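You operate a simulated robot arm through the tools that you are given. There is no shell and no other tool. Be economical: measure what you need, move in short steps, check, and stop when the job is done.

Carry out the task below with a simulated robot arm. There is one attempt and no reset: what you move stays moved.

## Task
Move the pale green card from the canals drawer to the ferns drawer.
Fine: draw each drawer's rod out before the card moves; seat it in the gap; end with both rods home and both drawers shut.

The check looks at the end state, three seconds after you hand in, the way a careful person would. Anything else that was tipped, shoved, dropped, spilled or broken makes it a failure.

## Robot
A 6-joint arm with a two-finger parallel gripper, fixed in place. Base frame: the origin is at the foot of the arm, x ahead of it, y to its left, z up. Readings come in mm, degrees, newtons and seconds.
With the tool pointing down near the work surface it reaches from about 260 to 680 mm from the base axis. Its first joint turns from -166.0 to 166.0 degrees. Payload 4.1 kg.
Tool frame: the origin (TCP) lies between the finger pads and is the grasp point; the fingertips stand 23 mm ahead of it; z points along the fingers, y is the line along which they close. The gripper opens to 94 mm. The fingers are 38 mm wide and 10 mm thick; the gripper's body (54 by 96 mm) begins 39 mm behind the TCP.
Orientation is that of the tool frame in the base frame, as [roll, pitch, yaw] about the fixed x, y, z axes, in that order (R = Rz(yaw) Ry(pitch) Rx(roll)). With the fingers straight down and closing along the base's y, the tool's x points along the base's -x, its y along +y and its z along -z.

## Interface
- The arm moves only by the tool send_rows. Its argument "targets" is a list that holds one entry, the list of rows, each a list of 7 numbers: the turn, a rotation vector about the tool's x, y, z in degrees, then the shift along the tool's x, y, z in m, then the opening in per cent of the stroke, from 0 (shut) to 100 (fully open). In form: [[[wx, wy, wz, tx, ty, tz, fingers], ...]]. A call has 1 to 10 rows; each row shifts and turns the commanded pose from where the row before left it, along the tool's axes as they then stand. A row lasts 0.2 s, in which the tool goes at most 50 mm and 8.6 degrees; a call with a longer step from one row to the next is refused whole, and so is a gripper value outside its range. A pose out of reach is approached as far as the arm can. The call stops where the force on the tool passes 40 N (or 10 N more than at its start, if that is more) or the arm is blocked; 0.2 s more then pass. The fingers move at their own pace (about 45 mm/s each) and stop on an object; they squeeze with about 33 N. The grip force told is the motor's: it shows also when the fingers shut on nothing. Time passes only in rows, and 0.2 s behind the last, so rows that do not move let the fingers close. The reply holds the time, the measured pose of the TCP, the force on the tool along the base axes, the opening and the grip force, in the units named above and with some noise.
- Cameras (640 x 400 px; columns grow to the right, rows downward): "scene" is fixed at [400.4, 651.1, 1444.6]; the picture's right is [-0.99, 0.16, 0.00], its down [0.05, 0.33, -0.94] and it looks along [-0.15, -0.93, -0.33] (base axes); focal length 316 px, centre (320, 200). "wrist" rides on the gripper at [-39, 0, -44] in the tool frame; the picture's right is [0.00, -1.00, 0.00], its down [0.97, 0.00, -0.24] and it looks along [0.24, 0.00, 0.97] (tool axes); focal length 218 px, centre (320, 200). There is no depth. A picture from a camera that has moved, and an enlarged one, comes with that camera's place and axes in the base frame and with its lens.
- camera(camera): a new picture of that camera. The clock stands still meanwhile.
- raise_lower(by): slides the trunk up (or, below 0, down) by that many mm; the arm rides with it, the base frame stays. It gives what a move gives, with no picture.
- zoom(camera, box): a new picture of the part [left, top, right, bottom] of that camera's present view, enlarged. The clock stands still meanwhile.
- close_job(): hands the job in; it is judged then, once.

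Work in short steps. Places have to be worked out from the pictures, the camera data and where the tool is seen: move nearer, look again, correct. Check each grasp and each placing, and mend what went wrong. You have 120 turns and 64 pictures in all, those below and enlarged ones among them. Open the gripper and draw the arm clear of the work before you hand the job in, unless the task says otherwise; then end with one line.

The tools are called after "Call:" as name(argument=value, ...) on one line, values as JSON. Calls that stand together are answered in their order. send_rows: Moves the arm, as the interface text tells. Its arguments: {"type":"object","properties":{"targets":{"type":"array","items":{"type":"array","items":{"type":"array","items":{"type":"number"}}}}},"required":["targets"]} The other tools are called the same way: raise_lower (by) slides the trunk up or down; camera (camera) takes a picture; zoom (camera, box) takes an enlarged picture of a part of a camera's view; close_job () hands the job in.

At the start:

```text
t: 0.0
tcp_pos: [261.0, -299.5, 1205.1]
ee_rot: [179.9, 0.1, -180.0]
wrist_force: [0.6, 0.4, -0.5]
gripper_width: 93.9
grip_force: 0.1
trunk travel left (down, up): [-500.0, 90.0]
```

scene: 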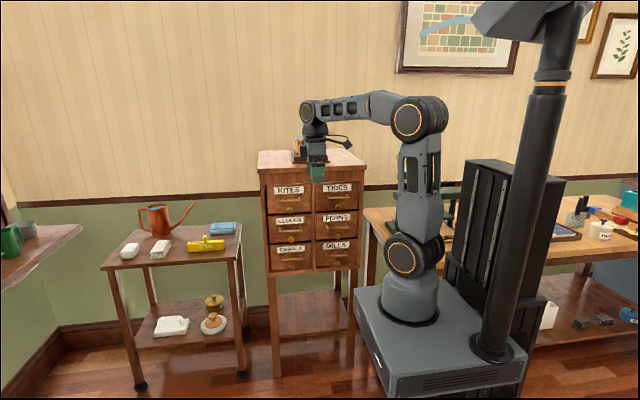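
wrist: 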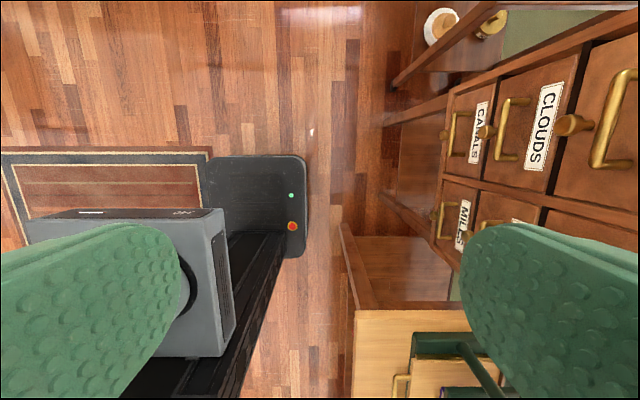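

I start with close views of the cabinet to place the drawers, rods and handles.

Call:
zoom(camera="scene", box=[240, 130, 400, 290])

Call:
zoom(camera="wrist", box=[400, 0, 640, 280])

```text
2.50 times, centred on (320, 210) of scene
camera zoom: at [400.4, 651.1, 1444.6], right [-0.99, 0.16, 0.0], down [0.05, 0.33, -0.94], along [-0.15, -0.93, -0.33], focal length 791 px, centre (320, 175)
```

zoom: 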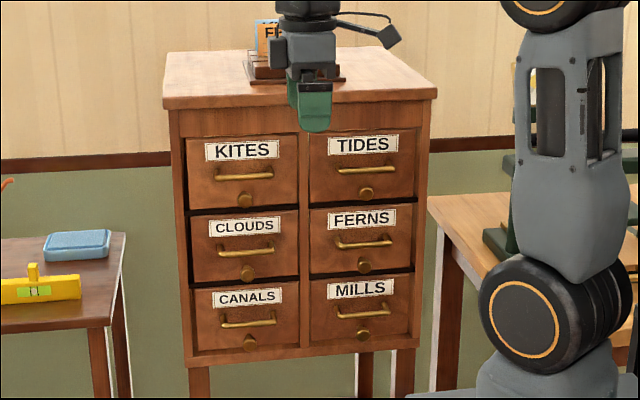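

```text
1.43 times, centred on (520, 140) of wrist
camera zoom: at [300.3, -299.0, 1248.6], right [0.0, -1.0, 0.0], down [-0.97, 0.0, 0.24], along [-0.24, 0.0, -0.97], focal length 312 px, centre (34, 286)
```

zoom: 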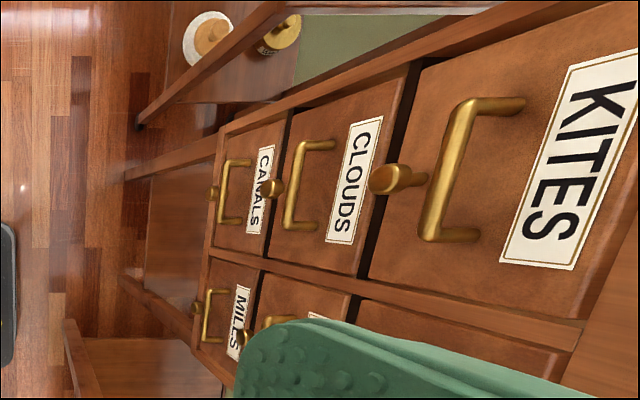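

The two views agree: the canals rod knob is near (326, -610, 680) and the ferns knob near (114, -610, 817), with the handles about 40 mm above. I lower the trunk so these heights are comfortable, then turn the tool to face the cabinet.

Call:
raise_lower(by=-250)

```text
t: 2.6
tcp_pos: [262.1, -298.8, 954.9]
ee_rot: [180.0, 0.0, 180.0]
wrist_force: [0.8, 0.0, 0.7]
gripper_width: 93.8
grip_force: 0.1
trunk travel left (down, up): [-250.0, 340.0]
```

Now I turn the tool towards -y with the camera side up: 120 degrees in all, the first ten steps in this call.

Call:
send_rows(targets=[[[4.62, -4.62, 4.62, 0, 0, 0, 100], [4.62, -4.62, 4.62, 0, 0, 0, 100], [4.62, -4.62, 4.62, 0, 0, 0, 100], [4.62, -4.62, 4.62, 0, 0, 0, 100], [4.62, -4.62, 4.62, 0, 0, 0, 100], [4.62, -4.62, 4.62, 0, 0, 0, 100], [4.62, -4.62, 4.62, 0, 0, 0, 100], [4.62, -4.62, 4.62, 0, 0, 0, 100], [4.62, -4.62, 4.62, 0, 0, 0, 100], [4.62, -4.62, 4.62, 0, 0, 0, 100]]])

Call:
send_rows(targets=[[[4.62, -4.62, 4.62, 0, 0, 0, 100], [4.62, -4.62, 4.62, 0, 0, 0, 100], [4.62, -4.62, 4.62, 0, 0, 0, 100], [4.62, -4.62, 4.62, 0, 0, 0, 100], [4.62, -4.62, 4.62, 0, 0, 0, 100], [0, 0, 0, 0, 0, 0, 100]]])

Call:
camera(camera="wrist")

Call:
camera(camera="scene")

```text
t: 4.8
tcp_pos: [261.2, -299.4, 954.1]
ee_rot: [-146.6, 57.6, 147.0]
wrist_force: [-0.1, 0.2, 0.1]
gripper_width: 94.1
grip_force: 0.1
trunk travel left (down, up): [-250.0, 340.0]
```

```text
t: 6.2
tcp_pos: [262.2, -299.4, 955.8]
ee_rot: [37.2, 89.9, -52.8]
wrist_force: [0.1, 0.2, 0.8]
gripper_width: 93.8
grip_force: 0.1
trunk travel left (down, up): [-250.0, 340.0]
```

```text
59 pictures are left
camera wrist: at [261.6, -254.7, 994.2], right [-1.0, 0.0, 0.0], down [0.0, 0.24, -0.97], along [0.0, -0.97, -0.24], focal length 218 px, centre (320, 200)
```

wrist: 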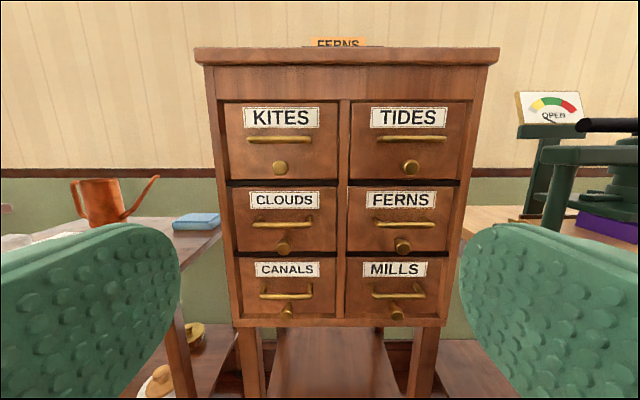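

```text
58 pictures are left
```

scene: 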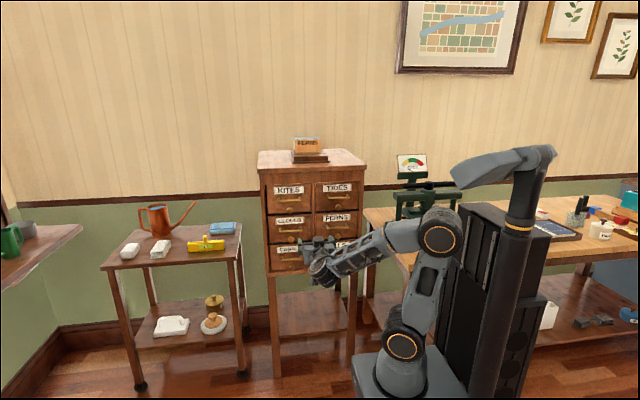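

The tool faces the cabinet, and the knob and handle positions are confirmed from this view. I move in front of the canals drawer, still well clear, for a closer look.

Call:
send_rows(targets=[[[0, 0, 0, 0.045, 0.01, 0, 60], [0, 0, 0, 0.045, 0.015, 0, 60], [0, 0, 0, 0.045, 0.015, 0, 60], [0, 0, 0, 0.045, 0.015, 0, 60], [0, 0, 0, 0.04, 0.009, 0.02, 60], [0, 0, 0, 0.03, 0, 0.035, 60], [0, 0, 0, 0, 0, 0.045, 60], [0, 0, 0, 0, 0, 0.045, 60], [0, 0, 0, 0, 0, 0.045, 60], [0, 0, 0, 0, 0, 0, 60]]])

Call:
camera(camera="wrist")

```text
t: 8.4
tcp_pos: [324.5, -490.1, 705.1]
ee_rot: [-54.9, 90.0, -144.9]
wrist_force: [-0.1, -0.1, 0.3]
gripper_width: 56.7
grip_force: 0.1
trunk travel left (down, up): [-250.0, 340.0]
```

```text
57 pictures are left
camera wrist: at [324.8, -446.3, 743.9], right [-1.0, 0.0, 0.0], down [0.0, 0.24, -0.97], along [0.0, -0.97, -0.24], focal length 218 px, centre (320, 200)
```

wrist: 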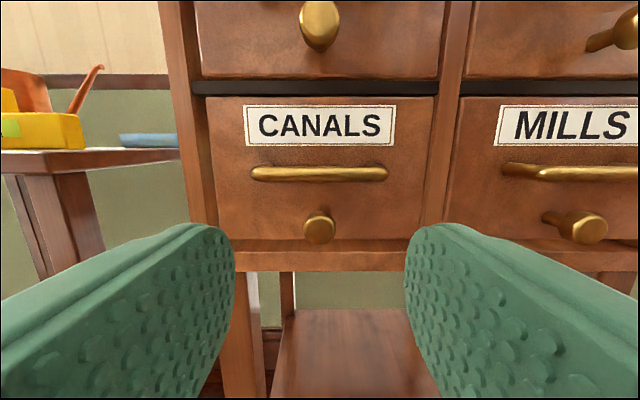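

From this closer view the knob centre is at (325, -618, 677) and the handle bar at (326, -611, 723). I try the rod first: level with the knob, go forward and close on it.

Call:
send_rows(targets=[[[0, 0, 0, 0.028, 0.001, 0, 55], [0, 0, 0, 0, 0, 0.04, 55], [0, 0, 0, 0, 0, 0.04, 55], [0, 0, 0, 0, 0, 0.022, 55], [0, 0, 0, 0, 0, 0, 0], [0, 0, 0, 0, 0, 0, 0], [0, 0, 0, 0, 0, 0, 0]]])

Call:
camera(camera="wrist")

```text
t: 10.0
tcp_pos: [325.1, -592.2, 676.1]
ee_rot: [-64.6, 90.0, -154.6]
wrist_force: [-1.3, -0.7, -0.8]
gripper_width: 25.5
grip_force: 45.1
trunk travel left (down, up): [-250.0, 340.0]
```

```text
56 pictures are left
camera wrist: at [325.2, -547.9, 715.8], right [-1.0, 0.0, 0.0], down [0.0, 0.24, -0.97], along [0.0, -0.97, -0.24], focal length 218 px, centre (320, 200)
```

wrist: 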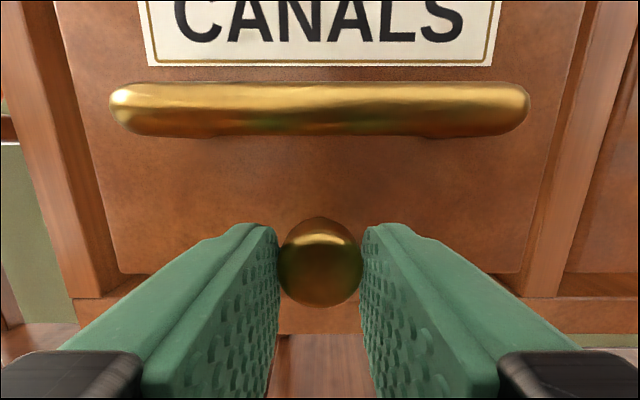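

The knob is held (25.5 mm across). I pull gently towards +y, 60 mm first.

Call:
send_rows(targets=[[[0, 0, 0, 0, 0, -0.015, 0], [0, 0, 0, 0, 0, -0.015, 0], [0, 0, 0, 0, 0, -0.015, 0], [0, 0, 0, 0, 0, -0.015, 0], [0, 0, 0, 0, 0, 0, 0]]])

Call:
camera(camera="wrist")

```text
t: 11.2
tcp_pos: [325.7, -532.0, 675.8]
ee_rot: [137.7, 89.9, 47.5]
wrist_force: [-9.9, 1.4, -2.4]
gripper_width: 25.6
grip_force: 44.5
trunk travel left (down, up): [-250.0, 340.0]
```

```text
55 pictures are left
camera wrist: at [325.2, -487.9, 715.9], right [-1.0, 0.0, 0.0], down [0.0, 0.24, -0.97], along [0.0, -0.97, -0.24], focal length 218 px, centre (320, 200)
```

wrist: 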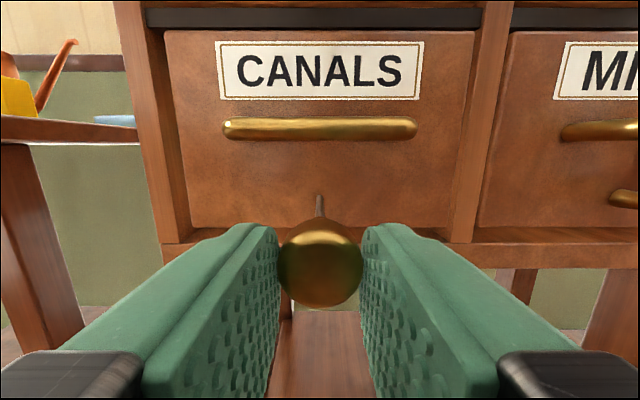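

The rod slides out and the drawer stays shut. I pull further, watching the side force.

Call:
send_rows(targets=[[[0, 0, 0, 0, 0, -0.02, 0], [0, 0, 0, 0, 0, -0.02, 0], [0, 0, 0, 0, 0, -0.02, 0], [0, 0, 0, 0, 0, -0.02, 0], [0, 0, 0, 0, 0, -0.02, 0], [0, 0, 0, 0, 0, 0, 0]]])

Call:
camera(camera="wrist")

```text
t: 12.6
tcp_pos: [324.3, -432.1, 676.9]
ee_rot: [49.1, 89.9, -41.1]
wrist_force: [-17.7, 0.6, 3.3]
gripper_width: 25.4
grip_force: 45.2
trunk travel left (down, up): [-250.0, 340.0]
```

```text
54 pictures are left
camera wrist: at [325.3, -387.2, 715.8], right [-1.0, 0.0, 0.0], down [0.0, 0.24, -0.97], along [0.0, -0.97, -0.24], focal length 218 px, centre (320, 200)
```

wrist: 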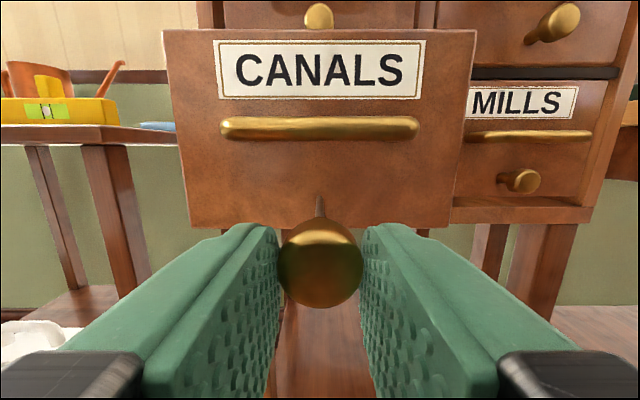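

The rod has a stop at about 60 mm; beyond it the drawer comes along and is now about 100 mm open. I ease the side load by 2 mm, then look from the scene camera.

Call:
send_rows(targets=[[[0, 0, 0, 0, -0.002, 0, 0], [0, 0, 0, 0, 0, -0.02, 0], [0, 0, 0, 0, 0, -0.02, 0], [0, 0, 0, 0, 0, 0, 0]]])

Call:
zoom(camera="scene", box=[240, 130, 400, 290])

```text
t: 13.6
tcp_pos: [324.1, -393.8, 677.3]
ee_rot: [-127.2, 89.4, 142.4]
wrist_force: [-14.8, 0.5, -10.8]
gripper_width: 25.3
grip_force: 44.6
out of reach, approached as far as the arm can: row 3
trunk travel left (down, up): [-250.0, 340.0]
```

```text
2.50 times, centred on (320, 210) of scene
camera zoom: at [400.4, 651.1, 1444.6], right [-0.99, 0.16, 0.0], down [0.05, 0.33, -0.94], along [-0.15, -0.93, -0.33], focal length 791 px, centre (320, 175)
```

zoom: 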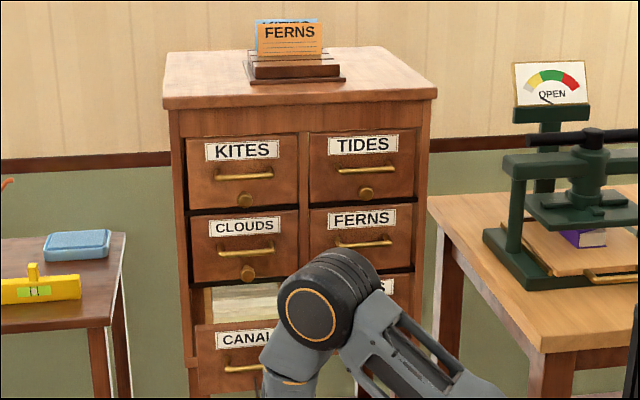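

The drawer is about 138 mm open and the arm is at its inner reach limit here. I release the knob and lift straight up, clear of it, to look into the drawer.

Call:
send_rows(targets=[[[0, 0, 0, 0, 0, 0, 60], [0, 0, 0, 0, 0, 0, 60], [0, 0, 0, 0, 0, 0, 60], [0, 0, 0, -0.03, 0, 0, 60], [0, 0, 0, -0.04, 0, 0, 60], [0, 0, 0, -0.04, 0, 0, 60], [0, 0, 0, -0.04, 0, 0, 60], [0, 0, 0, -0.04, 0, 0, 60], [0, 0, 0, 0, 0, 0, 60]]])

Call:
camera(camera="wrist")

```text
t: 15.6
tcp_pos: [326.4, -393.2, 868.3]
ee_rot: [-8.7, 89.9, -98.7]
wrist_force: [-1.3, 0.1, -0.5]
gripper_width: 56.4
grip_force: 0.0
trunk travel left (down, up): [-250.0, 340.0]
```

```text
52 pictures are left
camera wrist: at [327.0, -348.4, 908.2], right [-1.0, 0.0, 0.0], down [0.0, 0.24, -0.97], along [0.0, -0.97, -0.24], focal length 218 px, centre (320, 200)
```

wrist: 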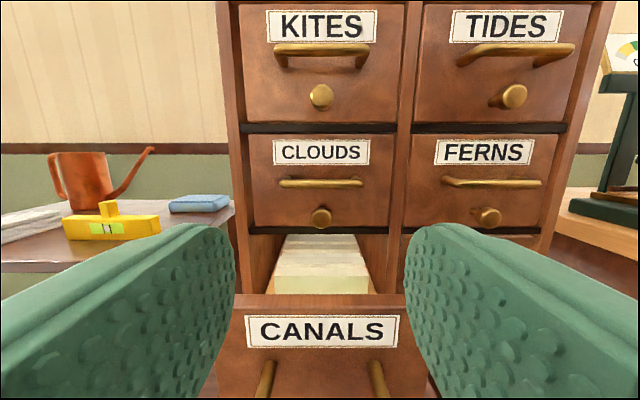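

The canals drawer stands open with the green card foremost. Now the ferns rod: I move across and up, yaw the tool 30 degrees so the wrist stays away from the arm's base, then lower the trunk.

Call:
send_rows(targets=[[[0, 0, 0, -0.03, -0.03, 0, 60], [0, 0, 0, -0.03, -0.03, 0, 60], [7.5, 0, 0, 0, -0.03, 0, 60], [7.5, 0, 0, 0, -0.03, 0, 60], [7.5, 0, 0, 0, -0.03, 0, 60], [7.5, 0, 0, 0, 0, 0, 60], [0, 0, 0, 0, 0, 0, 60]]])

Call:
raise_lower(by=-100)

Call:
camera(camera="wrist")

```text
t: 17.2
tcp_pos: [177.2, -382.0, 928.3]
ee_rot: [-126.7, 89.9, 113.2]
wrist_force: [-0.2, 0.3, 0.2]
gripper_width: 56.3
grip_force: 0.1
trunk travel left (down, up): [-250.0, 340.0]
```

```text
t: 18.5
tcp_pos: [178.4, -381.4, 829.4]
ee_rot: [-106.9, 90.0, 133.1]
wrist_force: [0.4, 0.7, 0.0]
gripper_width: 56.6
grip_force: 0.1
trunk travel left (down, up): [-150.0, 440.0]
```

```text
51 pictures are left
camera wrist: at [200.0, -342.8, 868.3], right [-0.87, 0.5, 0.0], down [0.12, 0.21, -0.97], along [-0.49, -0.84, -0.24], focal length 218 px, centre (320, 200)
```

wrist: 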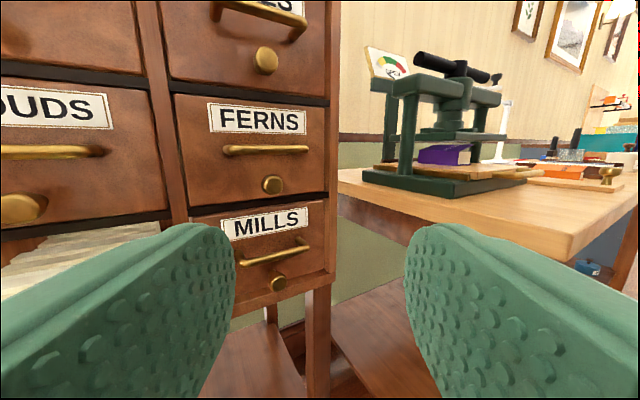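

The ferns knob works out to (112, -618, 819). I line up first, then advance along the tool axis and close on it.

Call:
send_rows(targets=[[[0, 0, 0, 0.011, 0.02, 0.02, 55], [0, 0, 0, 0, 0.021, 0.031, 55], [0, 0, 0, 0, 0.021, 0.031, 55], [0, 0, 0, 0, 0, 0.04, 55], [0, 0, 0, 0, 0, 0.03, 55], [0, 0, 0, 0, 0, 0, 55]]])

Call:
camera(camera="wrist")

```text
t: 19.9
tcp_pos: [155.4, -545.0, 818.6]
ee_rot: [-138.8, 90.0, 101.1]
wrist_force: [-0.7, -0.1, -0.8]
gripper_width: 51.7
grip_force: 0.1
trunk travel left (down, up): [-150.0, 440.0]
```

```text
50 pictures are left
camera wrist: at [177.0, -505.6, 857.6], right [-0.87, 0.5, 0.0], down [0.12, 0.21, -0.97], along [-0.49, -0.84, -0.24], focal length 218 px, centre (320, 200)
```

wrist: 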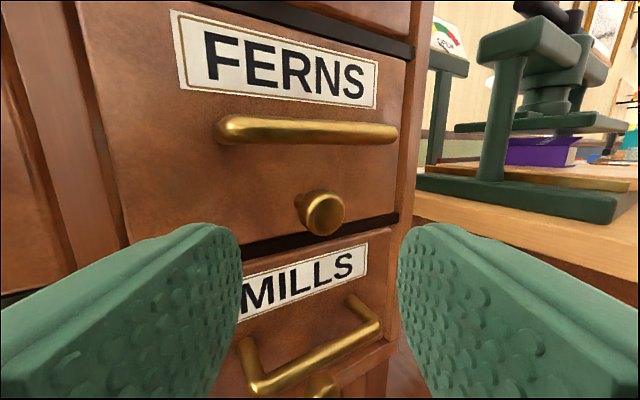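

The knob is centred between the fingers and level. I advance 60 mm and close.

Call:
send_rows(targets=[[[0, 0, 0, 0, 0, 0.03, 50], [0, 0, 0, 0, 0, 0.028, 50], [0, 0, 0, 0, 0, 0, 0], [0, 0, 0, 0, 0, 0, 0], [0, 0, 0, 0, 0, 0, 0]]])

Call:
camera(camera="wrist")

```text
t: 21.1
tcp_pos: [124.6, -594.3, 818.6]
ee_rot: [100.5, 90.0, -19.9]
wrist_force: [-11.6, 7.2, -2.0]
gripper_width: 26.1
grip_force: 44.6
trunk travel left (down, up): [-150.0, 440.0]
```

```text
49 pictures are left
camera wrist: at [147.0, -555.6, 857.4], right [-0.86, 0.5, 0.0], down [0.12, 0.21, -0.97], along [-0.49, -0.84, -0.24], focal length 218 px, centre (320, 200)
```

wrist: 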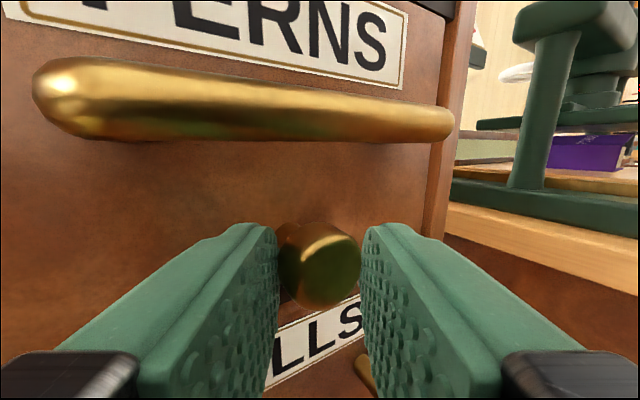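

Held. Now I pull straight along +y, which in this yawed tool frame is a mix of -y and -z: 80 mm first.

Call:
send_rows(targets=[[[0, 0, 0, 0, -0.001, 0, 0], [0, 0, 0, 0, -0.01, -0.01732, 0], [0, 0, 0, 0, -0.01, -0.01732, 0], [0, 0, 0, 0, -0.01, -0.01732, 0], [0, 0, 0, 0, -0.01, -0.01732, 0], [0, 0, 0, 0, 0, 0, 0]]])

Call:
camera(camera="wrist")

```text
t: 22.5
tcp_pos: [124.6, -513.1, 817.0]
ee_rot: [114.8, 89.9, -5.3]
wrist_force: [-13.6, 0.4, 0.1]
gripper_width: 26.0
grip_force: 44.7
trunk travel left (down, up): [-150.0, 440.0]
```

```text
48 pictures are left
camera wrist: at [147.0, -474.7, 857.4], right [-0.87, 0.5, 0.0], down [0.12, 0.21, -0.97], along [-0.49, -0.84, -0.24], focal length 218 px, centre (320, 200)
```

wrist: 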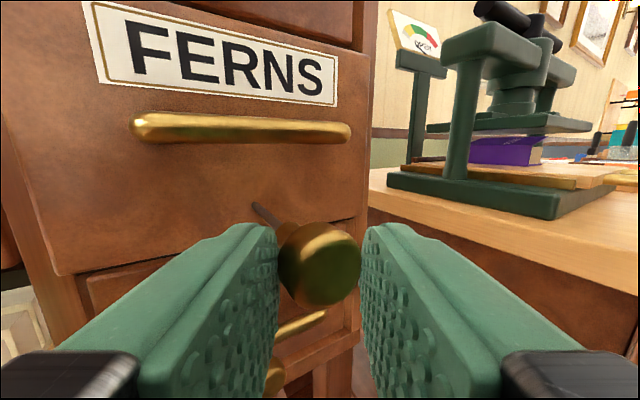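

The rod is out to its stop and the drawer has started. I continue about 120 mm while easing the side load.

Call:
send_rows(targets=[[[0, 0, 0, 0, -0.0017, 0.001, 0], [0, 0, 0, 0, -0.01, -0.01732, 0], [0, 0, 0, 0, -0.01, -0.01732, 0], [0, 0, 0, 0, -0.01, -0.01732, 0], [0, 0, 0, 0, -0.01, -0.01732, 0], [0, 0, 0, 0, -0.01, -0.01732, 0], [0, 0, 0, 0, -0.01, -0.01732, 0], [0, 0, 0, 0, 0, 0, 0]]])

Call:
camera(camera="wrist")

```text
t: 24.3
tcp_pos: [125.2, -393.5, 818.5]
ee_rot: [17.4, 89.9, -102.7]
wrist_force: [10.8, 0.4, 9.3]
gripper_width: 26.2
grip_force: 44.2
trunk travel left (down, up): [-150.0, 440.0]
```

```text
47 pictures are left
camera wrist: at [147.0, -355.1, 857.2], right [-0.87, 0.5, 0.0], down [0.12, 0.21, -0.97], along [-0.49, -0.84, -0.24], focal length 218 px, centre (320, 200)
```

wrist: 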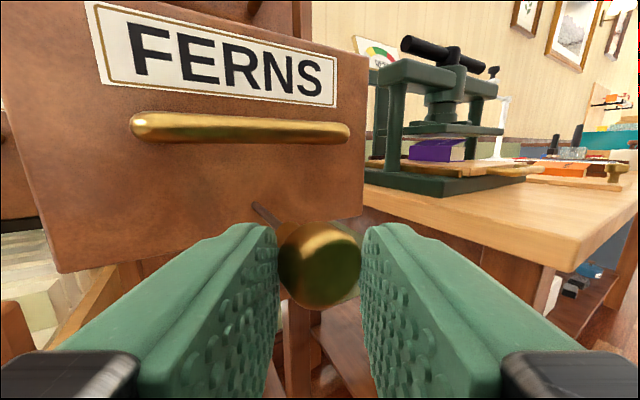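

Ferns is now open about 140 mm with its rod out. I release the knob, lift straight up with the trunk, and then turn the tool downward to look into both drawers.

Call:
send_rows(targets=[[[0, 0, 0, 0, 0, 0, 70], [0, 0, 0, 0, 0, 0, 70], [0, 0, 0, 0, 0, 0, 70], [0, 0, 0, 0, 0, 0, 70]]])

Call:
raise_lower(by=250)

Call:
send_rows(targets=[[[-7.5, 0, 0, 0, 0.02, 0, 70], [-7.5, 0, 0, 0, 0.02, 0, 70], [-7.5, 0, 0, 0, 0.02, 0, 70], [-7.5, 0, 0, 0, 0.02, 0, 70], [-4.62, 4.62, -4.62, 0, 0, 0, 70], [-4.62, 4.62, -4.62, 0, 0, 0, 70], [-4.62, 4.62, -4.62, 0, 0, 0, 70], [-4.62, 4.62, -4.62, 0, 0, 0, 70], [-4.62, 4.62, -4.62, 0, 0, 0, 70], [-4.62, 4.62, -4.62, 0, 0, 0, 70]]])

Call:
send_rows(targets=[[[-4.62, 4.62, -4.62, 0, 0, 0, 70], [-4.62, 4.62, -4.62, 0, 0, 0, 70], [-4.62, 4.62, -4.62, 0, 0, 0, 70], [-4.62, 4.62, -4.62, 0, 0, 0, 70], [-4.62, 4.62, -4.62, 0, 0, 0, 70], [-4.62, 4.62, -4.62, 0, 0, 0, 70], [-4.62, 4.62, -4.62, 0, 0, 0, 70], [-4.62, 4.62, -4.62, 0, 0, 0, 70], [-4.62, 4.62, -4.62, 0, 0, 0, 70], [0, 0, 0, 0, 0, 0, 70]]])

Call:
camera(camera="wrist")

```text
t: 25.3
tcp_pos: [123.5, -394.3, 817.5]
ee_rot: [-90.2, 90.0, 149.7]
wrist_force: [0.6, 0.0, 0.0]
gripper_width: 65.9
grip_force: 0.0
trunk travel left (down, up): [-150.0, 440.0]
```

```text
t: 27.9
tcp_pos: [124.8, -393.8, 1067.0]
ee_rot: [76.8, 89.9, -43.1]
wrist_force: [0.0, 0.3, 0.5]
gripper_width: 65.7
grip_force: 0.0
trunk travel left (down, up): [-400.0, 190.0]
```

```text
t: 30.1
tcp_pos: [199.6, -419.0, 1067.6]
ee_rot: [-149.6, 51.2, 149.2]
wrist_force: [-0.7, -0.1, 0.0]
gripper_width: 65.7
grip_force: 0.0
out of reach, approached as far as the arm can: row 9
trunk travel left (down, up): [-400.0, 190.0]
```

```text
t: 32.3
tcp_pos: [146.2, -417.4, 1018.1]
ee_rot: [-179.3, 15.1, -178.0]
wrist_force: [-0.1, 0.3, 0.0]
gripper_width: 65.9
grip_force: 0.1
out of reach, approached as far as the arm can: row 5, 6, 7, 8, 9
trunk travel left (down, up): [-400.0, 190.0]
```

```text
46 pictures are left
camera wrist: at [172.0, -416.2, 1070.9], right [0.03, -1.0, 0.01], down [-1.0, -0.03, -0.02], along [0.02, -0.01, -1.0], focal length 218 px, centre (320, 200)
```

wrist: 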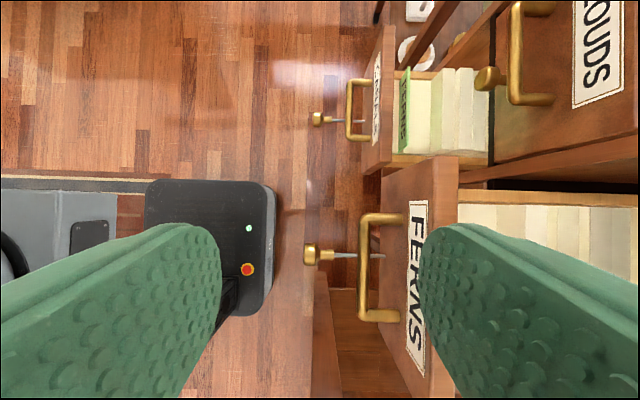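

The commanded pose was slightly too high to reach. The green card (tab FERNS) is foremost in canals; I lower the tool to regain reach and see whether the orientation becomes straight down.

Call:
send_rows(targets=[[[0, 0, 0, 0, 0, 0.03, 70], [0, 0, 0, 0, 0, 0.03, 70], [0, 0, 0, 0, 0, 0.03, 70], [0, 0, 0, 0, 0, 0, 70]]])

```text
t: 33.3
tcp_pos: [169.6, -419.3, 931.7]
ee_rot: [-179.2, 15.2, -178.1]
wrist_force: [1.1, 0.2, -1.1]
gripper_width: 65.8
grip_force: 0.1
trunk travel left (down, up): [-400.0, 190.0]
```

Reach is back and the chain restarts from the measured pose. I straighten the tool to point exactly down and raise it with the trunk for a view into the drawers.

Call:
send_rows(targets=[[[-0.4, 7.5, 1.0, 0, -0.03, 0, 70], [-0.4, 7.6, 0.9, 0, -0.03, 0, 70], [0, 0, 0, 0, -0.04, 0, 70], [0, 0, 0, 0, 0, 0, 70]]])

Call:
raise_lower(by=100)

Call:
camera(camera="wrist")

```text
t: 34.3
tcp_pos: [167.7, -479.3, 912.6]
ee_rot: [-179.3, 13.8, -179.1]
wrist_force: [0.6, -0.8, -0.2]
gripper_width: 65.7
grip_force: 0.0
out of reach, approached as far as the arm can: row 1, 2
trunk travel left (down, up): [-400.0, 190.0]
```

```text
t: 35.6
tcp_pos: [168.1, -479.5, 1013.3]
ee_rot: [-179.4, 13.7, -179.0]
wrist_force: [-0.5, 0.9, 0.5]
gripper_width: 65.7
grip_force: 0.0
trunk travel left (down, up): [-500.0, 90.0]
```

```text
45 pictures are left
camera wrist: at [196.2, -477.9, 1065.3], right [0.01, -1.0, 0.01], down [-1.0, -0.01, 0.0], along [0.0, -0.01, -1.0], focal length 218 px, centre (320, 200)
```

wrist: 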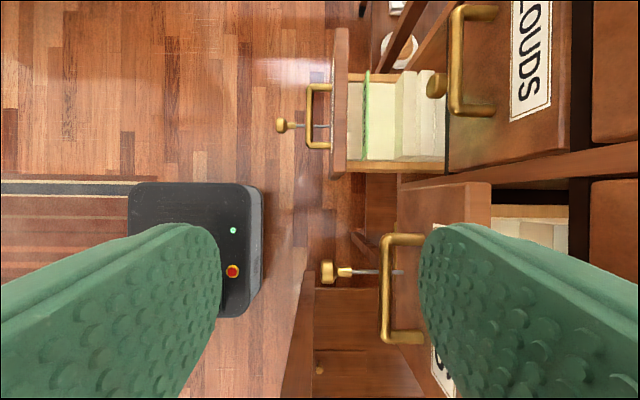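

The last bit of straightening is blocked, probably by a joint limit. I check the arm's posture in the scene.

Call:
camera(camera="scene")

```text
44 pictures are left
```

scene: 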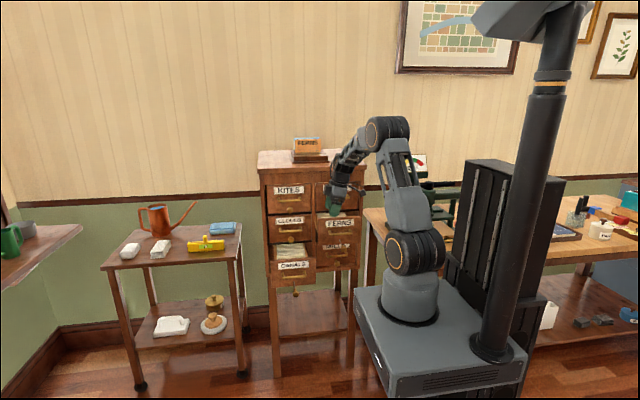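

The wrist is probably near a joint limit. I spin the tool about its own axis to find a branch that allows pointing straight down (the jaws are symmetric under 180 degrees).

Call:
send_rows(targets=[[[0, 0, 8, 0, 0, 0, 70], [0, 0, 8, 0, 0, 0, 70], [0, 0, 8, 0, 0, 0, 70], [0, 0, 8, 0, 0, 0, 70], [0, 0, 8, 0, 0, 0, 70], [0, 0, 8, 0, 0, 0, 70], [0, 0, 0, 0, 0, 0, 70]]])

```text
t: 37.2
tcp_pos: [168.2, -479.8, 1012.7]
ee_rot: [170.0, 9.4, 131.9]
wrist_force: [0.1, -0.9, -0.4]
gripper_width: 66.0
grip_force: 0.1
trunk travel left (down, up): [-500.0, 90.0]
```

Spinning works. Now I straighten the remaining 14 degree tilt from here.

Call:
send_rows(targets=[[[5.1, 4.6, 0, 0, 0, 0, 70], [5.1, 4.6, 0, 0, 0, 0, 70], [0, 0, 0, 0, 0, 0, 70]]])

```text
t: 38.0
tcp_pos: [167.7, -478.9, 1012.8]
ee_rot: [170.2, 9.5, 132.1]
wrist_force: [0.7, 0.3, -0.8]
gripper_width: 65.9
grip_force: 0.0
out of reach, approached as far as the arm can: row 1, 2
trunk travel left (down, up): [-500.0, 90.0]
```

Still blocked, so it is not the tool's roll joint. I move back nearer the starting position, where pointing straight down was known to work, and try again there.

Call:
send_rows(targets=[[[0, 0, 0, 0.011, 0.041, -0.013, 70], [0, 0, 0, 0.011, 0.041, -0.013, 70], [0, 0, 0, 0.011, 0.041, -0.013, 70], [0, 0, 0, 0.011, 0.041, -0.013, 70], [0, 0, 0, 0.011, 0.041, -0.013, 70], [5.1, 4.6, 0, 0, 0, 0, 70], [5.1, 4.6, 0, 0, 0, 0, 70], [0, 0, 0, 0, 0, 0, 70]]])

```text
t: 39.8
tcp_pos: [257.7, -300.0, 1093.1]
ee_rot: [168.7, 10.2, 131.9]
wrist_force: [0.6, -0.2, 0.5]
gripper_width: 65.9
grip_force: 0.1
out of reach, approached as far as the arm can: row 4, 5, 6, 7
trunk travel left (down, up): [-500.0, 90.0]
```

The lateral tilt limit comes from the wrist branch, but a 14-degree tilt within the card's own plane is harmless. I spin back so the jaws close along y and move over the canals drawer for a close look.

Call:
send_rows(targets=[[[0, 0, -8, 0, 0, 0, 70], [0, 0, -8, 0, 0, 0, 70], [0, 0, -8, 0, 0, 0, 70], [0, 0, -8, 0, 0, 0, 70], [0, 0, -8, 0, 0, 0, 70], [0, 0, -8, 0, 0, 0, 70], [0, 0, 0, 0, 0, 0, 70]]])

Call:
send_rows(targets=[[[0, 0, 0, -0.02, -0.04, 0.02, 70], [0, 0, 0, -0.02, -0.04, 0.02, 70], [0, 0, 0, -0.01, -0.04, 0.02, 70], [0, 0, 0, 0, -0.04, 0.02, 70], [0, 0, 0, 0, 0, 0.02, 70], [0, 0, 0, 0, 0, 0, 70]]])

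Call:
camera(camera="wrist")

```text
t: 41.4
tcp_pos: [259.0, -301.5, 1093.0]
ee_rot: [-179.9, 15.1, -178.9]
wrist_force: [0.8, 0.7, 0.2]
gripper_width: 65.7
grip_force: 0.0
trunk travel left (down, up): [-500.0, 90.0]
```

```text
t: 42.8
tcp_pos: [335.3, -459.4, 1010.0]
ee_rot: [-179.8, 15.1, -179.1]
wrist_force: [0.7, -1.4, 0.3]
gripper_width: 65.8
grip_force: 0.0
trunk travel left (down, up): [-500.0, 90.0]
```

```text
43 pictures are left
camera wrist: at [362.4, -458.2, 1062.7], right [0.02, -1.0, 0.0], down [-1.0, -0.02, -0.02], along [0.02, 0.0, -1.0], focal length 218 px, centre (320, 200)
```

wrist: 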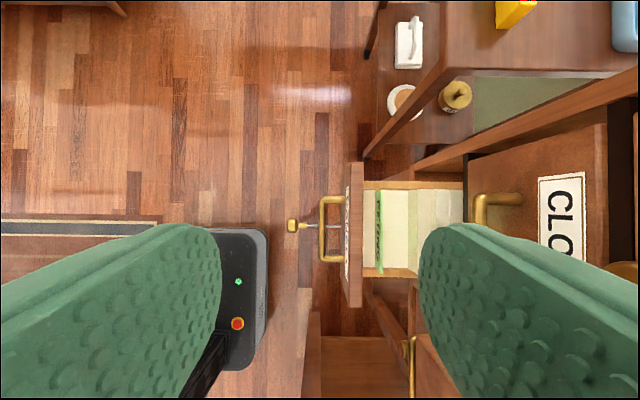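

Call:
zoom(camera="wrist", box=[280, 150, 480, 310])

```text
2.50 times, centred on (380, 230) of wrist
camera zoom: at [362.4, -458.2, 1062.7], right [0.02, -1.0, 0.0], down [-1.0, -0.02, -0.02], along [0.02, 0.0, -1.0], focal length 546 px, centre (170, 125)
```

zoom: 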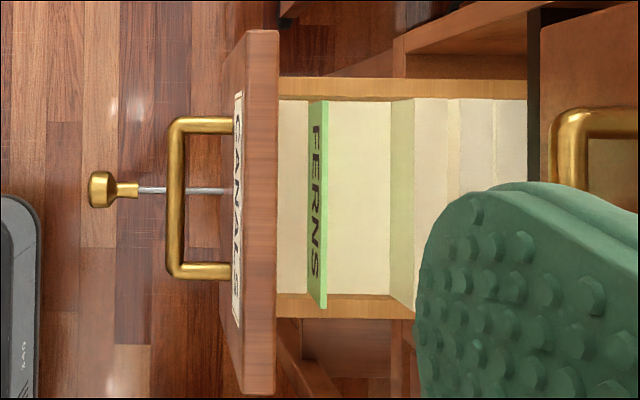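

The green FERNS card stands alone near the drawer front with free space on both sides. I take a scene zoom to triangulate its height.

Call:
zoom(camera="scene", box=[250, 190, 370, 300])

```text
3.64 times, centred on (310, 245) of scene
camera zoom: at [400.4, 651.1, 1444.6], right [-0.99, 0.16, 0.0], down [0.05, 0.33, -0.94], along [-0.15, -0.93, -0.33], focal length 1150 px, centre (356, 36)
```

zoom: 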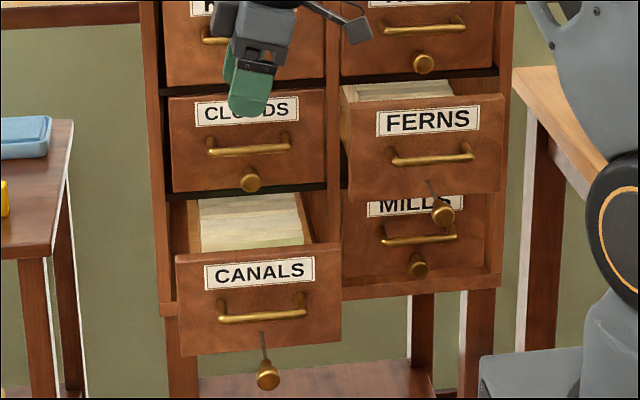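

I can't yet settle the card's height, so I move lower and more directly above it to see the gaps around it.

Call:
send_rows(targets=[[[0, 0, 0, 0.013, -0.02, 0.024, 70], [0, 0, 0, 0.013, -0.02, 0.024, 70], [0, 0, 0, 0.013, -0.023, 0.024, 70], [0, 0, 0, 0, 0, 0, 70]]])

Call:
zoom(camera="wrist", box=[200, 80, 440, 320])

```text
t: 43.8
tcp_pos: [316.5, -520.2, 931.7]
ee_rot: [-180.0, 15.2, -179.1]
wrist_force: [-0.1, 0.0, -0.3]
gripper_width: 65.9
grip_force: 0.1
trunk travel left (down, up): [-500.0, 90.0]
```

```text
1.67 times, centred on (320, 200) of wrist
camera zoom: at [343.7, -520.7, 983.5], right [0.02, -1.0, 0.0], down [-1.0, -0.02, -0.02], along [0.02, 0.0, -1.0], focal length 364 px, centre (320, 200)
```

zoom: 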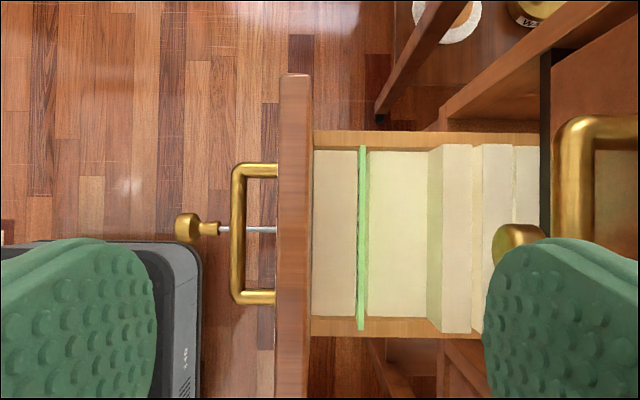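

Triangulated: green card at x 264–384, y ≈ -550, top z ≈ 746, tray floor ≈ 697, panel top ≈ 779 at y -498…-516. The gripper body would be too close to the clouds knob, so I'll grip the panel's top edge and draw the drawer out another 45 mm; first I descend above it.

Call:
send_rows(targets=[[[0, 0, 0, 0.01, 0.013, 0.04, 45], [0, 0, 0, 0.01, 0, 0.04, 45], [0, 0, 0, 0.006, 0, 0.033, 45], [0, 0, 0, 0, 0, 0, 45], [0, 0, 0, 0, 0, 0, 45]]])

Call:
camera(camera="wrist")

```text
t: 45.0
tcp_pos: [322.3, -509.5, 813.7]
ee_rot: [-180.0, 15.3, -179.2]
wrist_force: [0.8, -0.5, 0.1]
gripper_width: 42.2
grip_force: 0.1
trunk travel left (down, up): [-500.0, 90.0]
```

```text
39 pictures are left
camera wrist: at [347.6, -508.4, 866.9], right [0.02, -1.0, 0.0], down [-1.0, -0.02, -0.02], along [0.02, 0.0, -1.0], focal length 218 px, centre (320, 200)
```

wrist: 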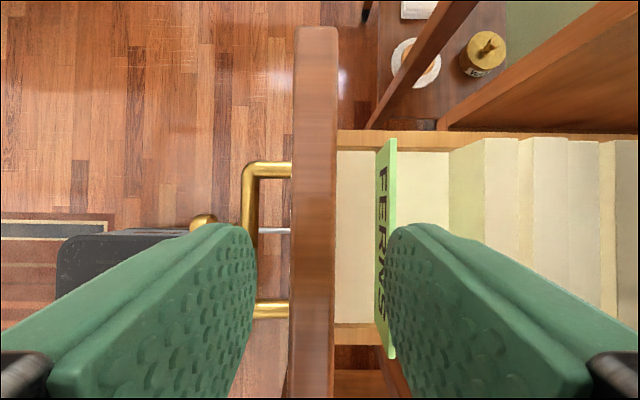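

The panel edge is centred between the fingers and the card is 9 mm clear of the inner finger. I descend 26 mm vertically and close.

Call:
send_rows(targets=[[[0, 0, 0, 0.0068, 0.001, 0.025, 45], [0, 0, 0, 0, 0, 0, 0], [0, 0, 0, 0, 0, 0, 0], [0, 0, 0, 0, 0, 0, 0]]])

```text
t: 46.0
tcp_pos: [320.9, -508.4, 788.0]
ee_rot: [-179.9, 15.3, -179.2]
wrist_force: [0.6, 1.4, 1.8]
gripper_width: 18.5
grip_force: 45.4
trunk travel left (down, up): [-500.0, 90.0]
```

The panel is gripped (18.5 mm). I pull the drawer 45 mm further along +y.

Call:
send_rows(targets=[[[0, 0, 0, 0, 0.01, 0, 0], [0, 0, 0, 0, 0.012, 0, 0], [0, 0, 0, 0, 0.012, 0, 0], [0, 0, 0, 0, 0.011, 0, 0], [0, 0, 0, 0, 0, 0, 0]]])

Call:
camera(camera="wrist")

```text
t: 47.2
tcp_pos: [321.4, -463.0, 788.4]
ee_rot: [-180.0, 15.2, -179.2]
wrist_force: [2.0, 2.8, -3.0]
gripper_width: 18.2
grip_force: 45.1
trunk travel left (down, up): [-500.0, 90.0]
```

```text
38 pictures are left
camera wrist: at [347.9, -461.8, 841.4], right [0.02, -1.0, 0.0], down [-1.0, -0.02, -0.02], along [0.02, 0.0, -1.0], focal length 218 px, centre (320, 200)
```

wrist: 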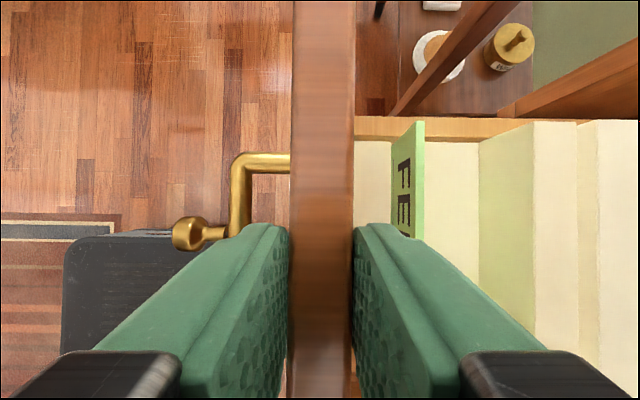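

The drawer came 45 mm further without disturbing the card. I release, rise, and move across to view the ferns drawer.

Call:
send_rows(targets=[[[0, 0, 0, 0, 0, 0, 45], [0, 0, 0, 0, 0, 0, 45], [0, 0, 0, -0.01, 0, -0.0366, 60], [0, 0, 0, -0.01, 0, -0.0366, 60], [0, 0, 0, -0.01, 0, -0.0366, 60], [0, 0, 0, -0.01, 0, -0.0366, 60], [0, 0, 0, -0.012, 0, -0.043, 60], [0, 0, 0, -0.011, 0, -0.043, 60], [0, 0, 0, 0, 0, 0, 60]]])

Call:
send_rows(targets=[[[0, 0, 0, 0.0435, -0.005, -0.0118, 70], [0, 0, 0, 0.0435, -0.005, -0.0118, 70], [0, 0, 0, 0.0435, -0.005, -0.0118, 70], [0, 0, 0, 0.0435, -0.01, -0.0118, 70], [0, 0, 0, 0, 0, 0, 70]]])

Call:
camera(camera="wrist")

```text
t: 49.2
tcp_pos: [319.8, -463.5, 1030.1]
ee_rot: [-180.0, 15.0, -179.1]
wrist_force: [0.4, 0.1, -0.9]
gripper_width: 56.3
grip_force: 0.1
trunk travel left (down, up): [-500.0, 90.0]
```

```text
t: 50.4
tcp_pos: [139.0, -490.6, 1029.0]
ee_rot: [-179.9, 15.2, -179.1]
wrist_force: [-0.4, 0.3, -0.1]
gripper_width: 65.8
grip_force: 0.1
trunk travel left (down, up): [-500.0, 90.0]
```

```text
37 pictures are left
camera wrist: at [166.1, -490.1, 1081.4], right [0.02, -1.0, 0.0], down [-1.0, -0.02, -0.02], along [0.02, 0.0, -1.0], focal length 218 px, centre (320, 200)
```

wrist: 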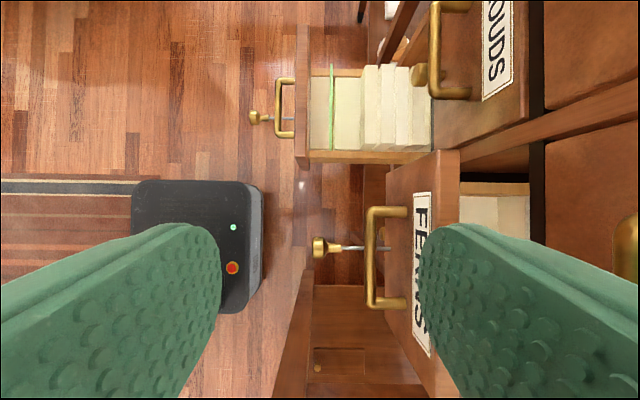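

The ferns panel sits further in than I left it; I brushed it inward about 80 mm during the earlier tilted move. I'll redraw it by its knob with the jaws closing along x, so I spin the tool 90 degrees with the camera away from the cabinet.

Call:
send_rows(targets=[[[0, 0, -8.5, 0, 0, 0, 60], [0, 0, -8.5, 0, 0.01, 0, 60], [0, 0, -8.5, 0, 0.01, 0, 60], [0, 0, -8.5, 0, 0.01, 0, 60], [0, 0, -8.5, 0, 0.01, 0, 60], [0, 0, -8.5, 0, 0, 0, 60], [0, 0, -8.5, 0, 0, 0, 60], [0, 0, -8.5, 0, 0, 0, 60], [0, 0, -8.5, 0, 0, 0, 60], [0, 0, -8.5, 0, 0, 0, 60]]])

Call:
send_rows(targets=[[[0, 0, -4.5, 0, 0, 0, 60], [0, 0, 0, 0, 0, 0, 60]]])

Call:
camera(camera="wrist")

```text
t: 52.6
tcp_pos: [127.3, -455.3, 1024.6]
ee_rot: [-165.0, 1.2, -93.8]
wrist_force: [0.8, 0.0, -0.1]
gripper_width: 56.3
grip_force: 0.2
trunk travel left (down, up): [-500.0, 90.0]
```

```text
t: 53.2
tcp_pos: [126.3, -454.0, 1026.7]
ee_rot: [-164.8, 0.0, -89.6]
wrist_force: [-0.4, -0.4, -0.6]
gripper_width: 56.5
grip_force: 0.0
trunk travel left (down, up): [-500.0, 90.0]
```

```text
36 pictures are left
camera wrist: at [115.5, -415.0, 1068.4], right [0.97, 0.01, 0.26], down [-0.05, -0.97, 0.23], along [0.26, -0.24, -0.94], focal length 218 px, centre (320, 200)
```

wrist: 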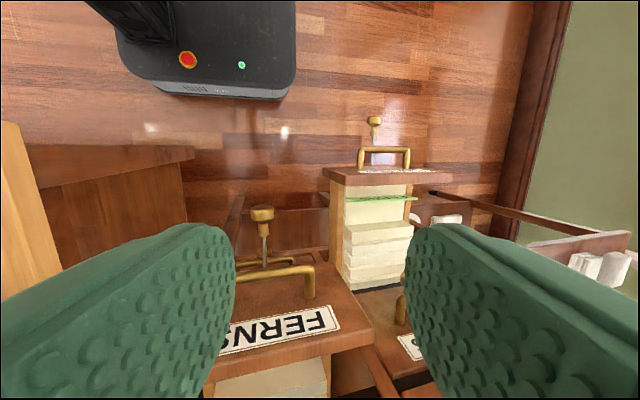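

The ferns knob is at (115, -490, 819). I descend onto it with the jaws either side, then close.

Call:
send_rows(targets=[[[0, 0, 0, 0.018, 0.0131, 0.0393, 60], [0, 0, 0, 0.018, 0.0131, 0.0393, 60], [0, 0, 0, 0, 0.0131, 0.0393, 60], [0, 0, 0, 0, 0.0131, 0.0393, 60], [0, 0, 0, 0, 0.0131, 0.0393, 60], [0, 0, 0, 0, 0, 0, 60]]])

Call:
camera(camera="wrist")

```text
t: 54.0
tcp_pos: [122.4, -492.4, 935.2]
ee_rot: [-164.7, -2.3, -89.4]
wrist_force: [-3.0, 46.2, 23.4]
gripper_width: 56.1
grip_force: 0.0
trunk travel left (down, up): [-500.0, 90.0]
stopped in row 3: the force on the tool passed its limit (the readings are from after the stop); the commanded pose is now the measured one
```

```text
35 pictures are left
camera wrist: at [110.9, -450.3, 976.0], right [0.96, 0.02, 0.26], down [-0.05, -0.96, 0.27], along [0.26, -0.27, -0.93], focal length 218 px, centre (320, 200)
```

wrist: 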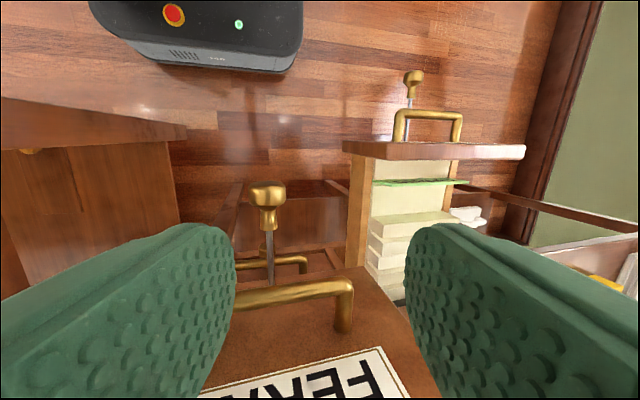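

The stop came at TCP z=935 with a force pushing +y and up; the fingers look clear in this view. I check the scene to see what touched.

Call:
zoom(camera="scene", box=[250, 90, 450, 290])

```text
2.00 times, centred on (350, 190) of scene
camera zoom: at [400.4, 651.1, 1444.6], right [-0.99, 0.16, 0.0], down [0.05, 0.33, -0.94], along [-0.15, -0.93, -0.33], focal length 633 px, centre (260, 220)
```

zoom: 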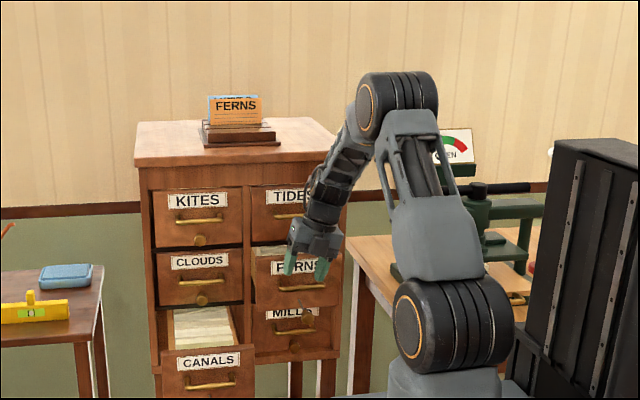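

A part on the tool's +x side, higher up, touched the tides drawer front, so that side must not face the cabinet. I back away, rise, and return to the earlier orientation; then I'll hook the ferns handle with the wide-open rear finger instead.

Call:
send_rows(targets=[[[0, 0, 0, -0.02, 0, 0, 60], [0, 0, 0, -0.03, 0, 0, 60], [0, 0, 0, -0.02, -0.008, -0.03, 80], [0, 0, 0, 0, -0.01, -0.036, 100], [0, 0, 0, 0, -0.008, -0.03, 100], [0, 0, 0, 0, 0, 0, 100]]])

Call:
send_rows(targets=[[[0, 0, 8.5, 0, 0, 0, 100], [0, 0, 8.5, 0, 0, 0, 100], [0, 0, 8.5, 0, 0, 0, 100], [0, 0, 8.5, 0, 0, 0, 100], [0, 0, 8.5, 0, 0, 0, 100], [0, 0, 8.5, 0, 0, 0, 100], [0, 0, 8.5, 0, 0, 0, 100], [0, 0, 8.5, 0, 0, 0, 100], [0, 0, 8.5, 0, 0, 0, 100], [0, 0, 8.5, 0, 0, 0, 100]]])

Call:
send_rows(targets=[[[0, 0, 4.5, 0, 0, 0, 100], [0, 0, 0, 0, 0, 0, 100]]])

Call:
camera(camera="wrist")

```text
t: 55.4
tcp_pos: [121.4, -424.7, 1027.2]
ee_rot: [-164.9, -1.9, -89.4]
wrist_force: [-0.2, 0.4, 0.3]
gripper_width: 93.9
grip_force: 0.1
trunk travel left (down, up): [-500.0, 90.0]
```

```text
t: 57.6
tcp_pos: [121.7, -424.1, 1025.8]
ee_rot: [-176.7, 14.9, -173.9]
wrist_force: [-0.1, -0.1, -0.3]
gripper_width: 94.0
grip_force: 0.0
trunk travel left (down, up): [-500.0, 90.0]
```

```text
t: 58.2
tcp_pos: [122.3, -423.5, 1026.3]
ee_rot: [-177.9, 15.1, -178.3]
wrist_force: [0.3, 1.0, -0.4]
gripper_width: 93.8
grip_force: 0.0
trunk travel left (down, up): [-500.0, 90.0]
```

```text
33 pictures are left
camera wrist: at [148.4, -421.5, 1079.7], right [0.02, -1.0, 0.04], down [-1.0, -0.02, -0.02], along [0.02, -0.04, -1.0], focal length 218 px, centre (320, 200)
```

wrist: 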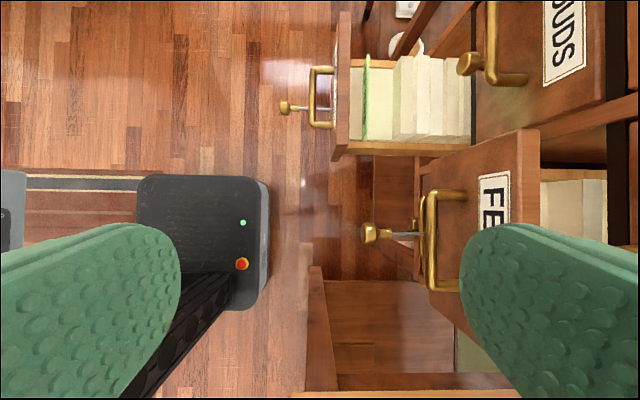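

Handle bar at y ≈ -544, panel front ≈ -575, knob ≈ -493. I square up the small roll/yaw error and move so the rear finger of the open jaws hovers above the slot between bar and panel.

Call:
send_rows(targets=[[[-2, 0, 1.6, 0.005, -0.03, 0.01, 100], [0, 0, 0, 0.011, -0.03, 0.02, 100], [0, 0, 0, 0.012, -0.0235, 0.036, 100], [0, 0, 0, 0, 0, 0, 100]]])

Call:
camera(camera="wrist")

```text
t: 59.2
tcp_pos: [112.4, -508.4, 956.5]
ee_rot: [179.6, 15.2, 179.9]
wrist_force: [-0.4, 0.3, -0.3]
gripper_width: 93.9
grip_force: 0.0
trunk travel left (down, up): [-500.0, 90.0]
```

```text
32 pictures are left
camera wrist: at [138.8, -508.9, 1009.5], right [0.0, -1.0, 0.0], down [-1.0, 0.0, -0.02], along [0.02, 0.0, -1.0], focal length 218 px, centre (320, 200)
```

wrist: 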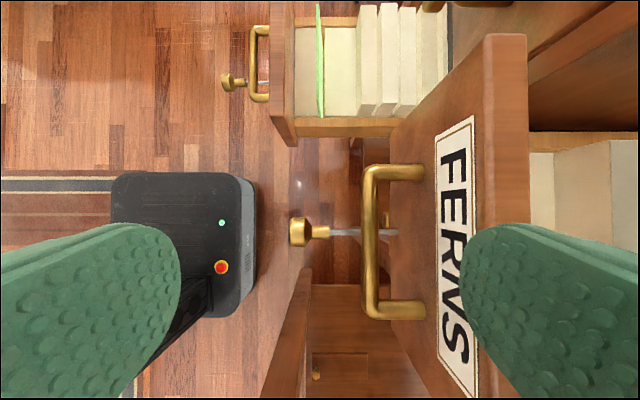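

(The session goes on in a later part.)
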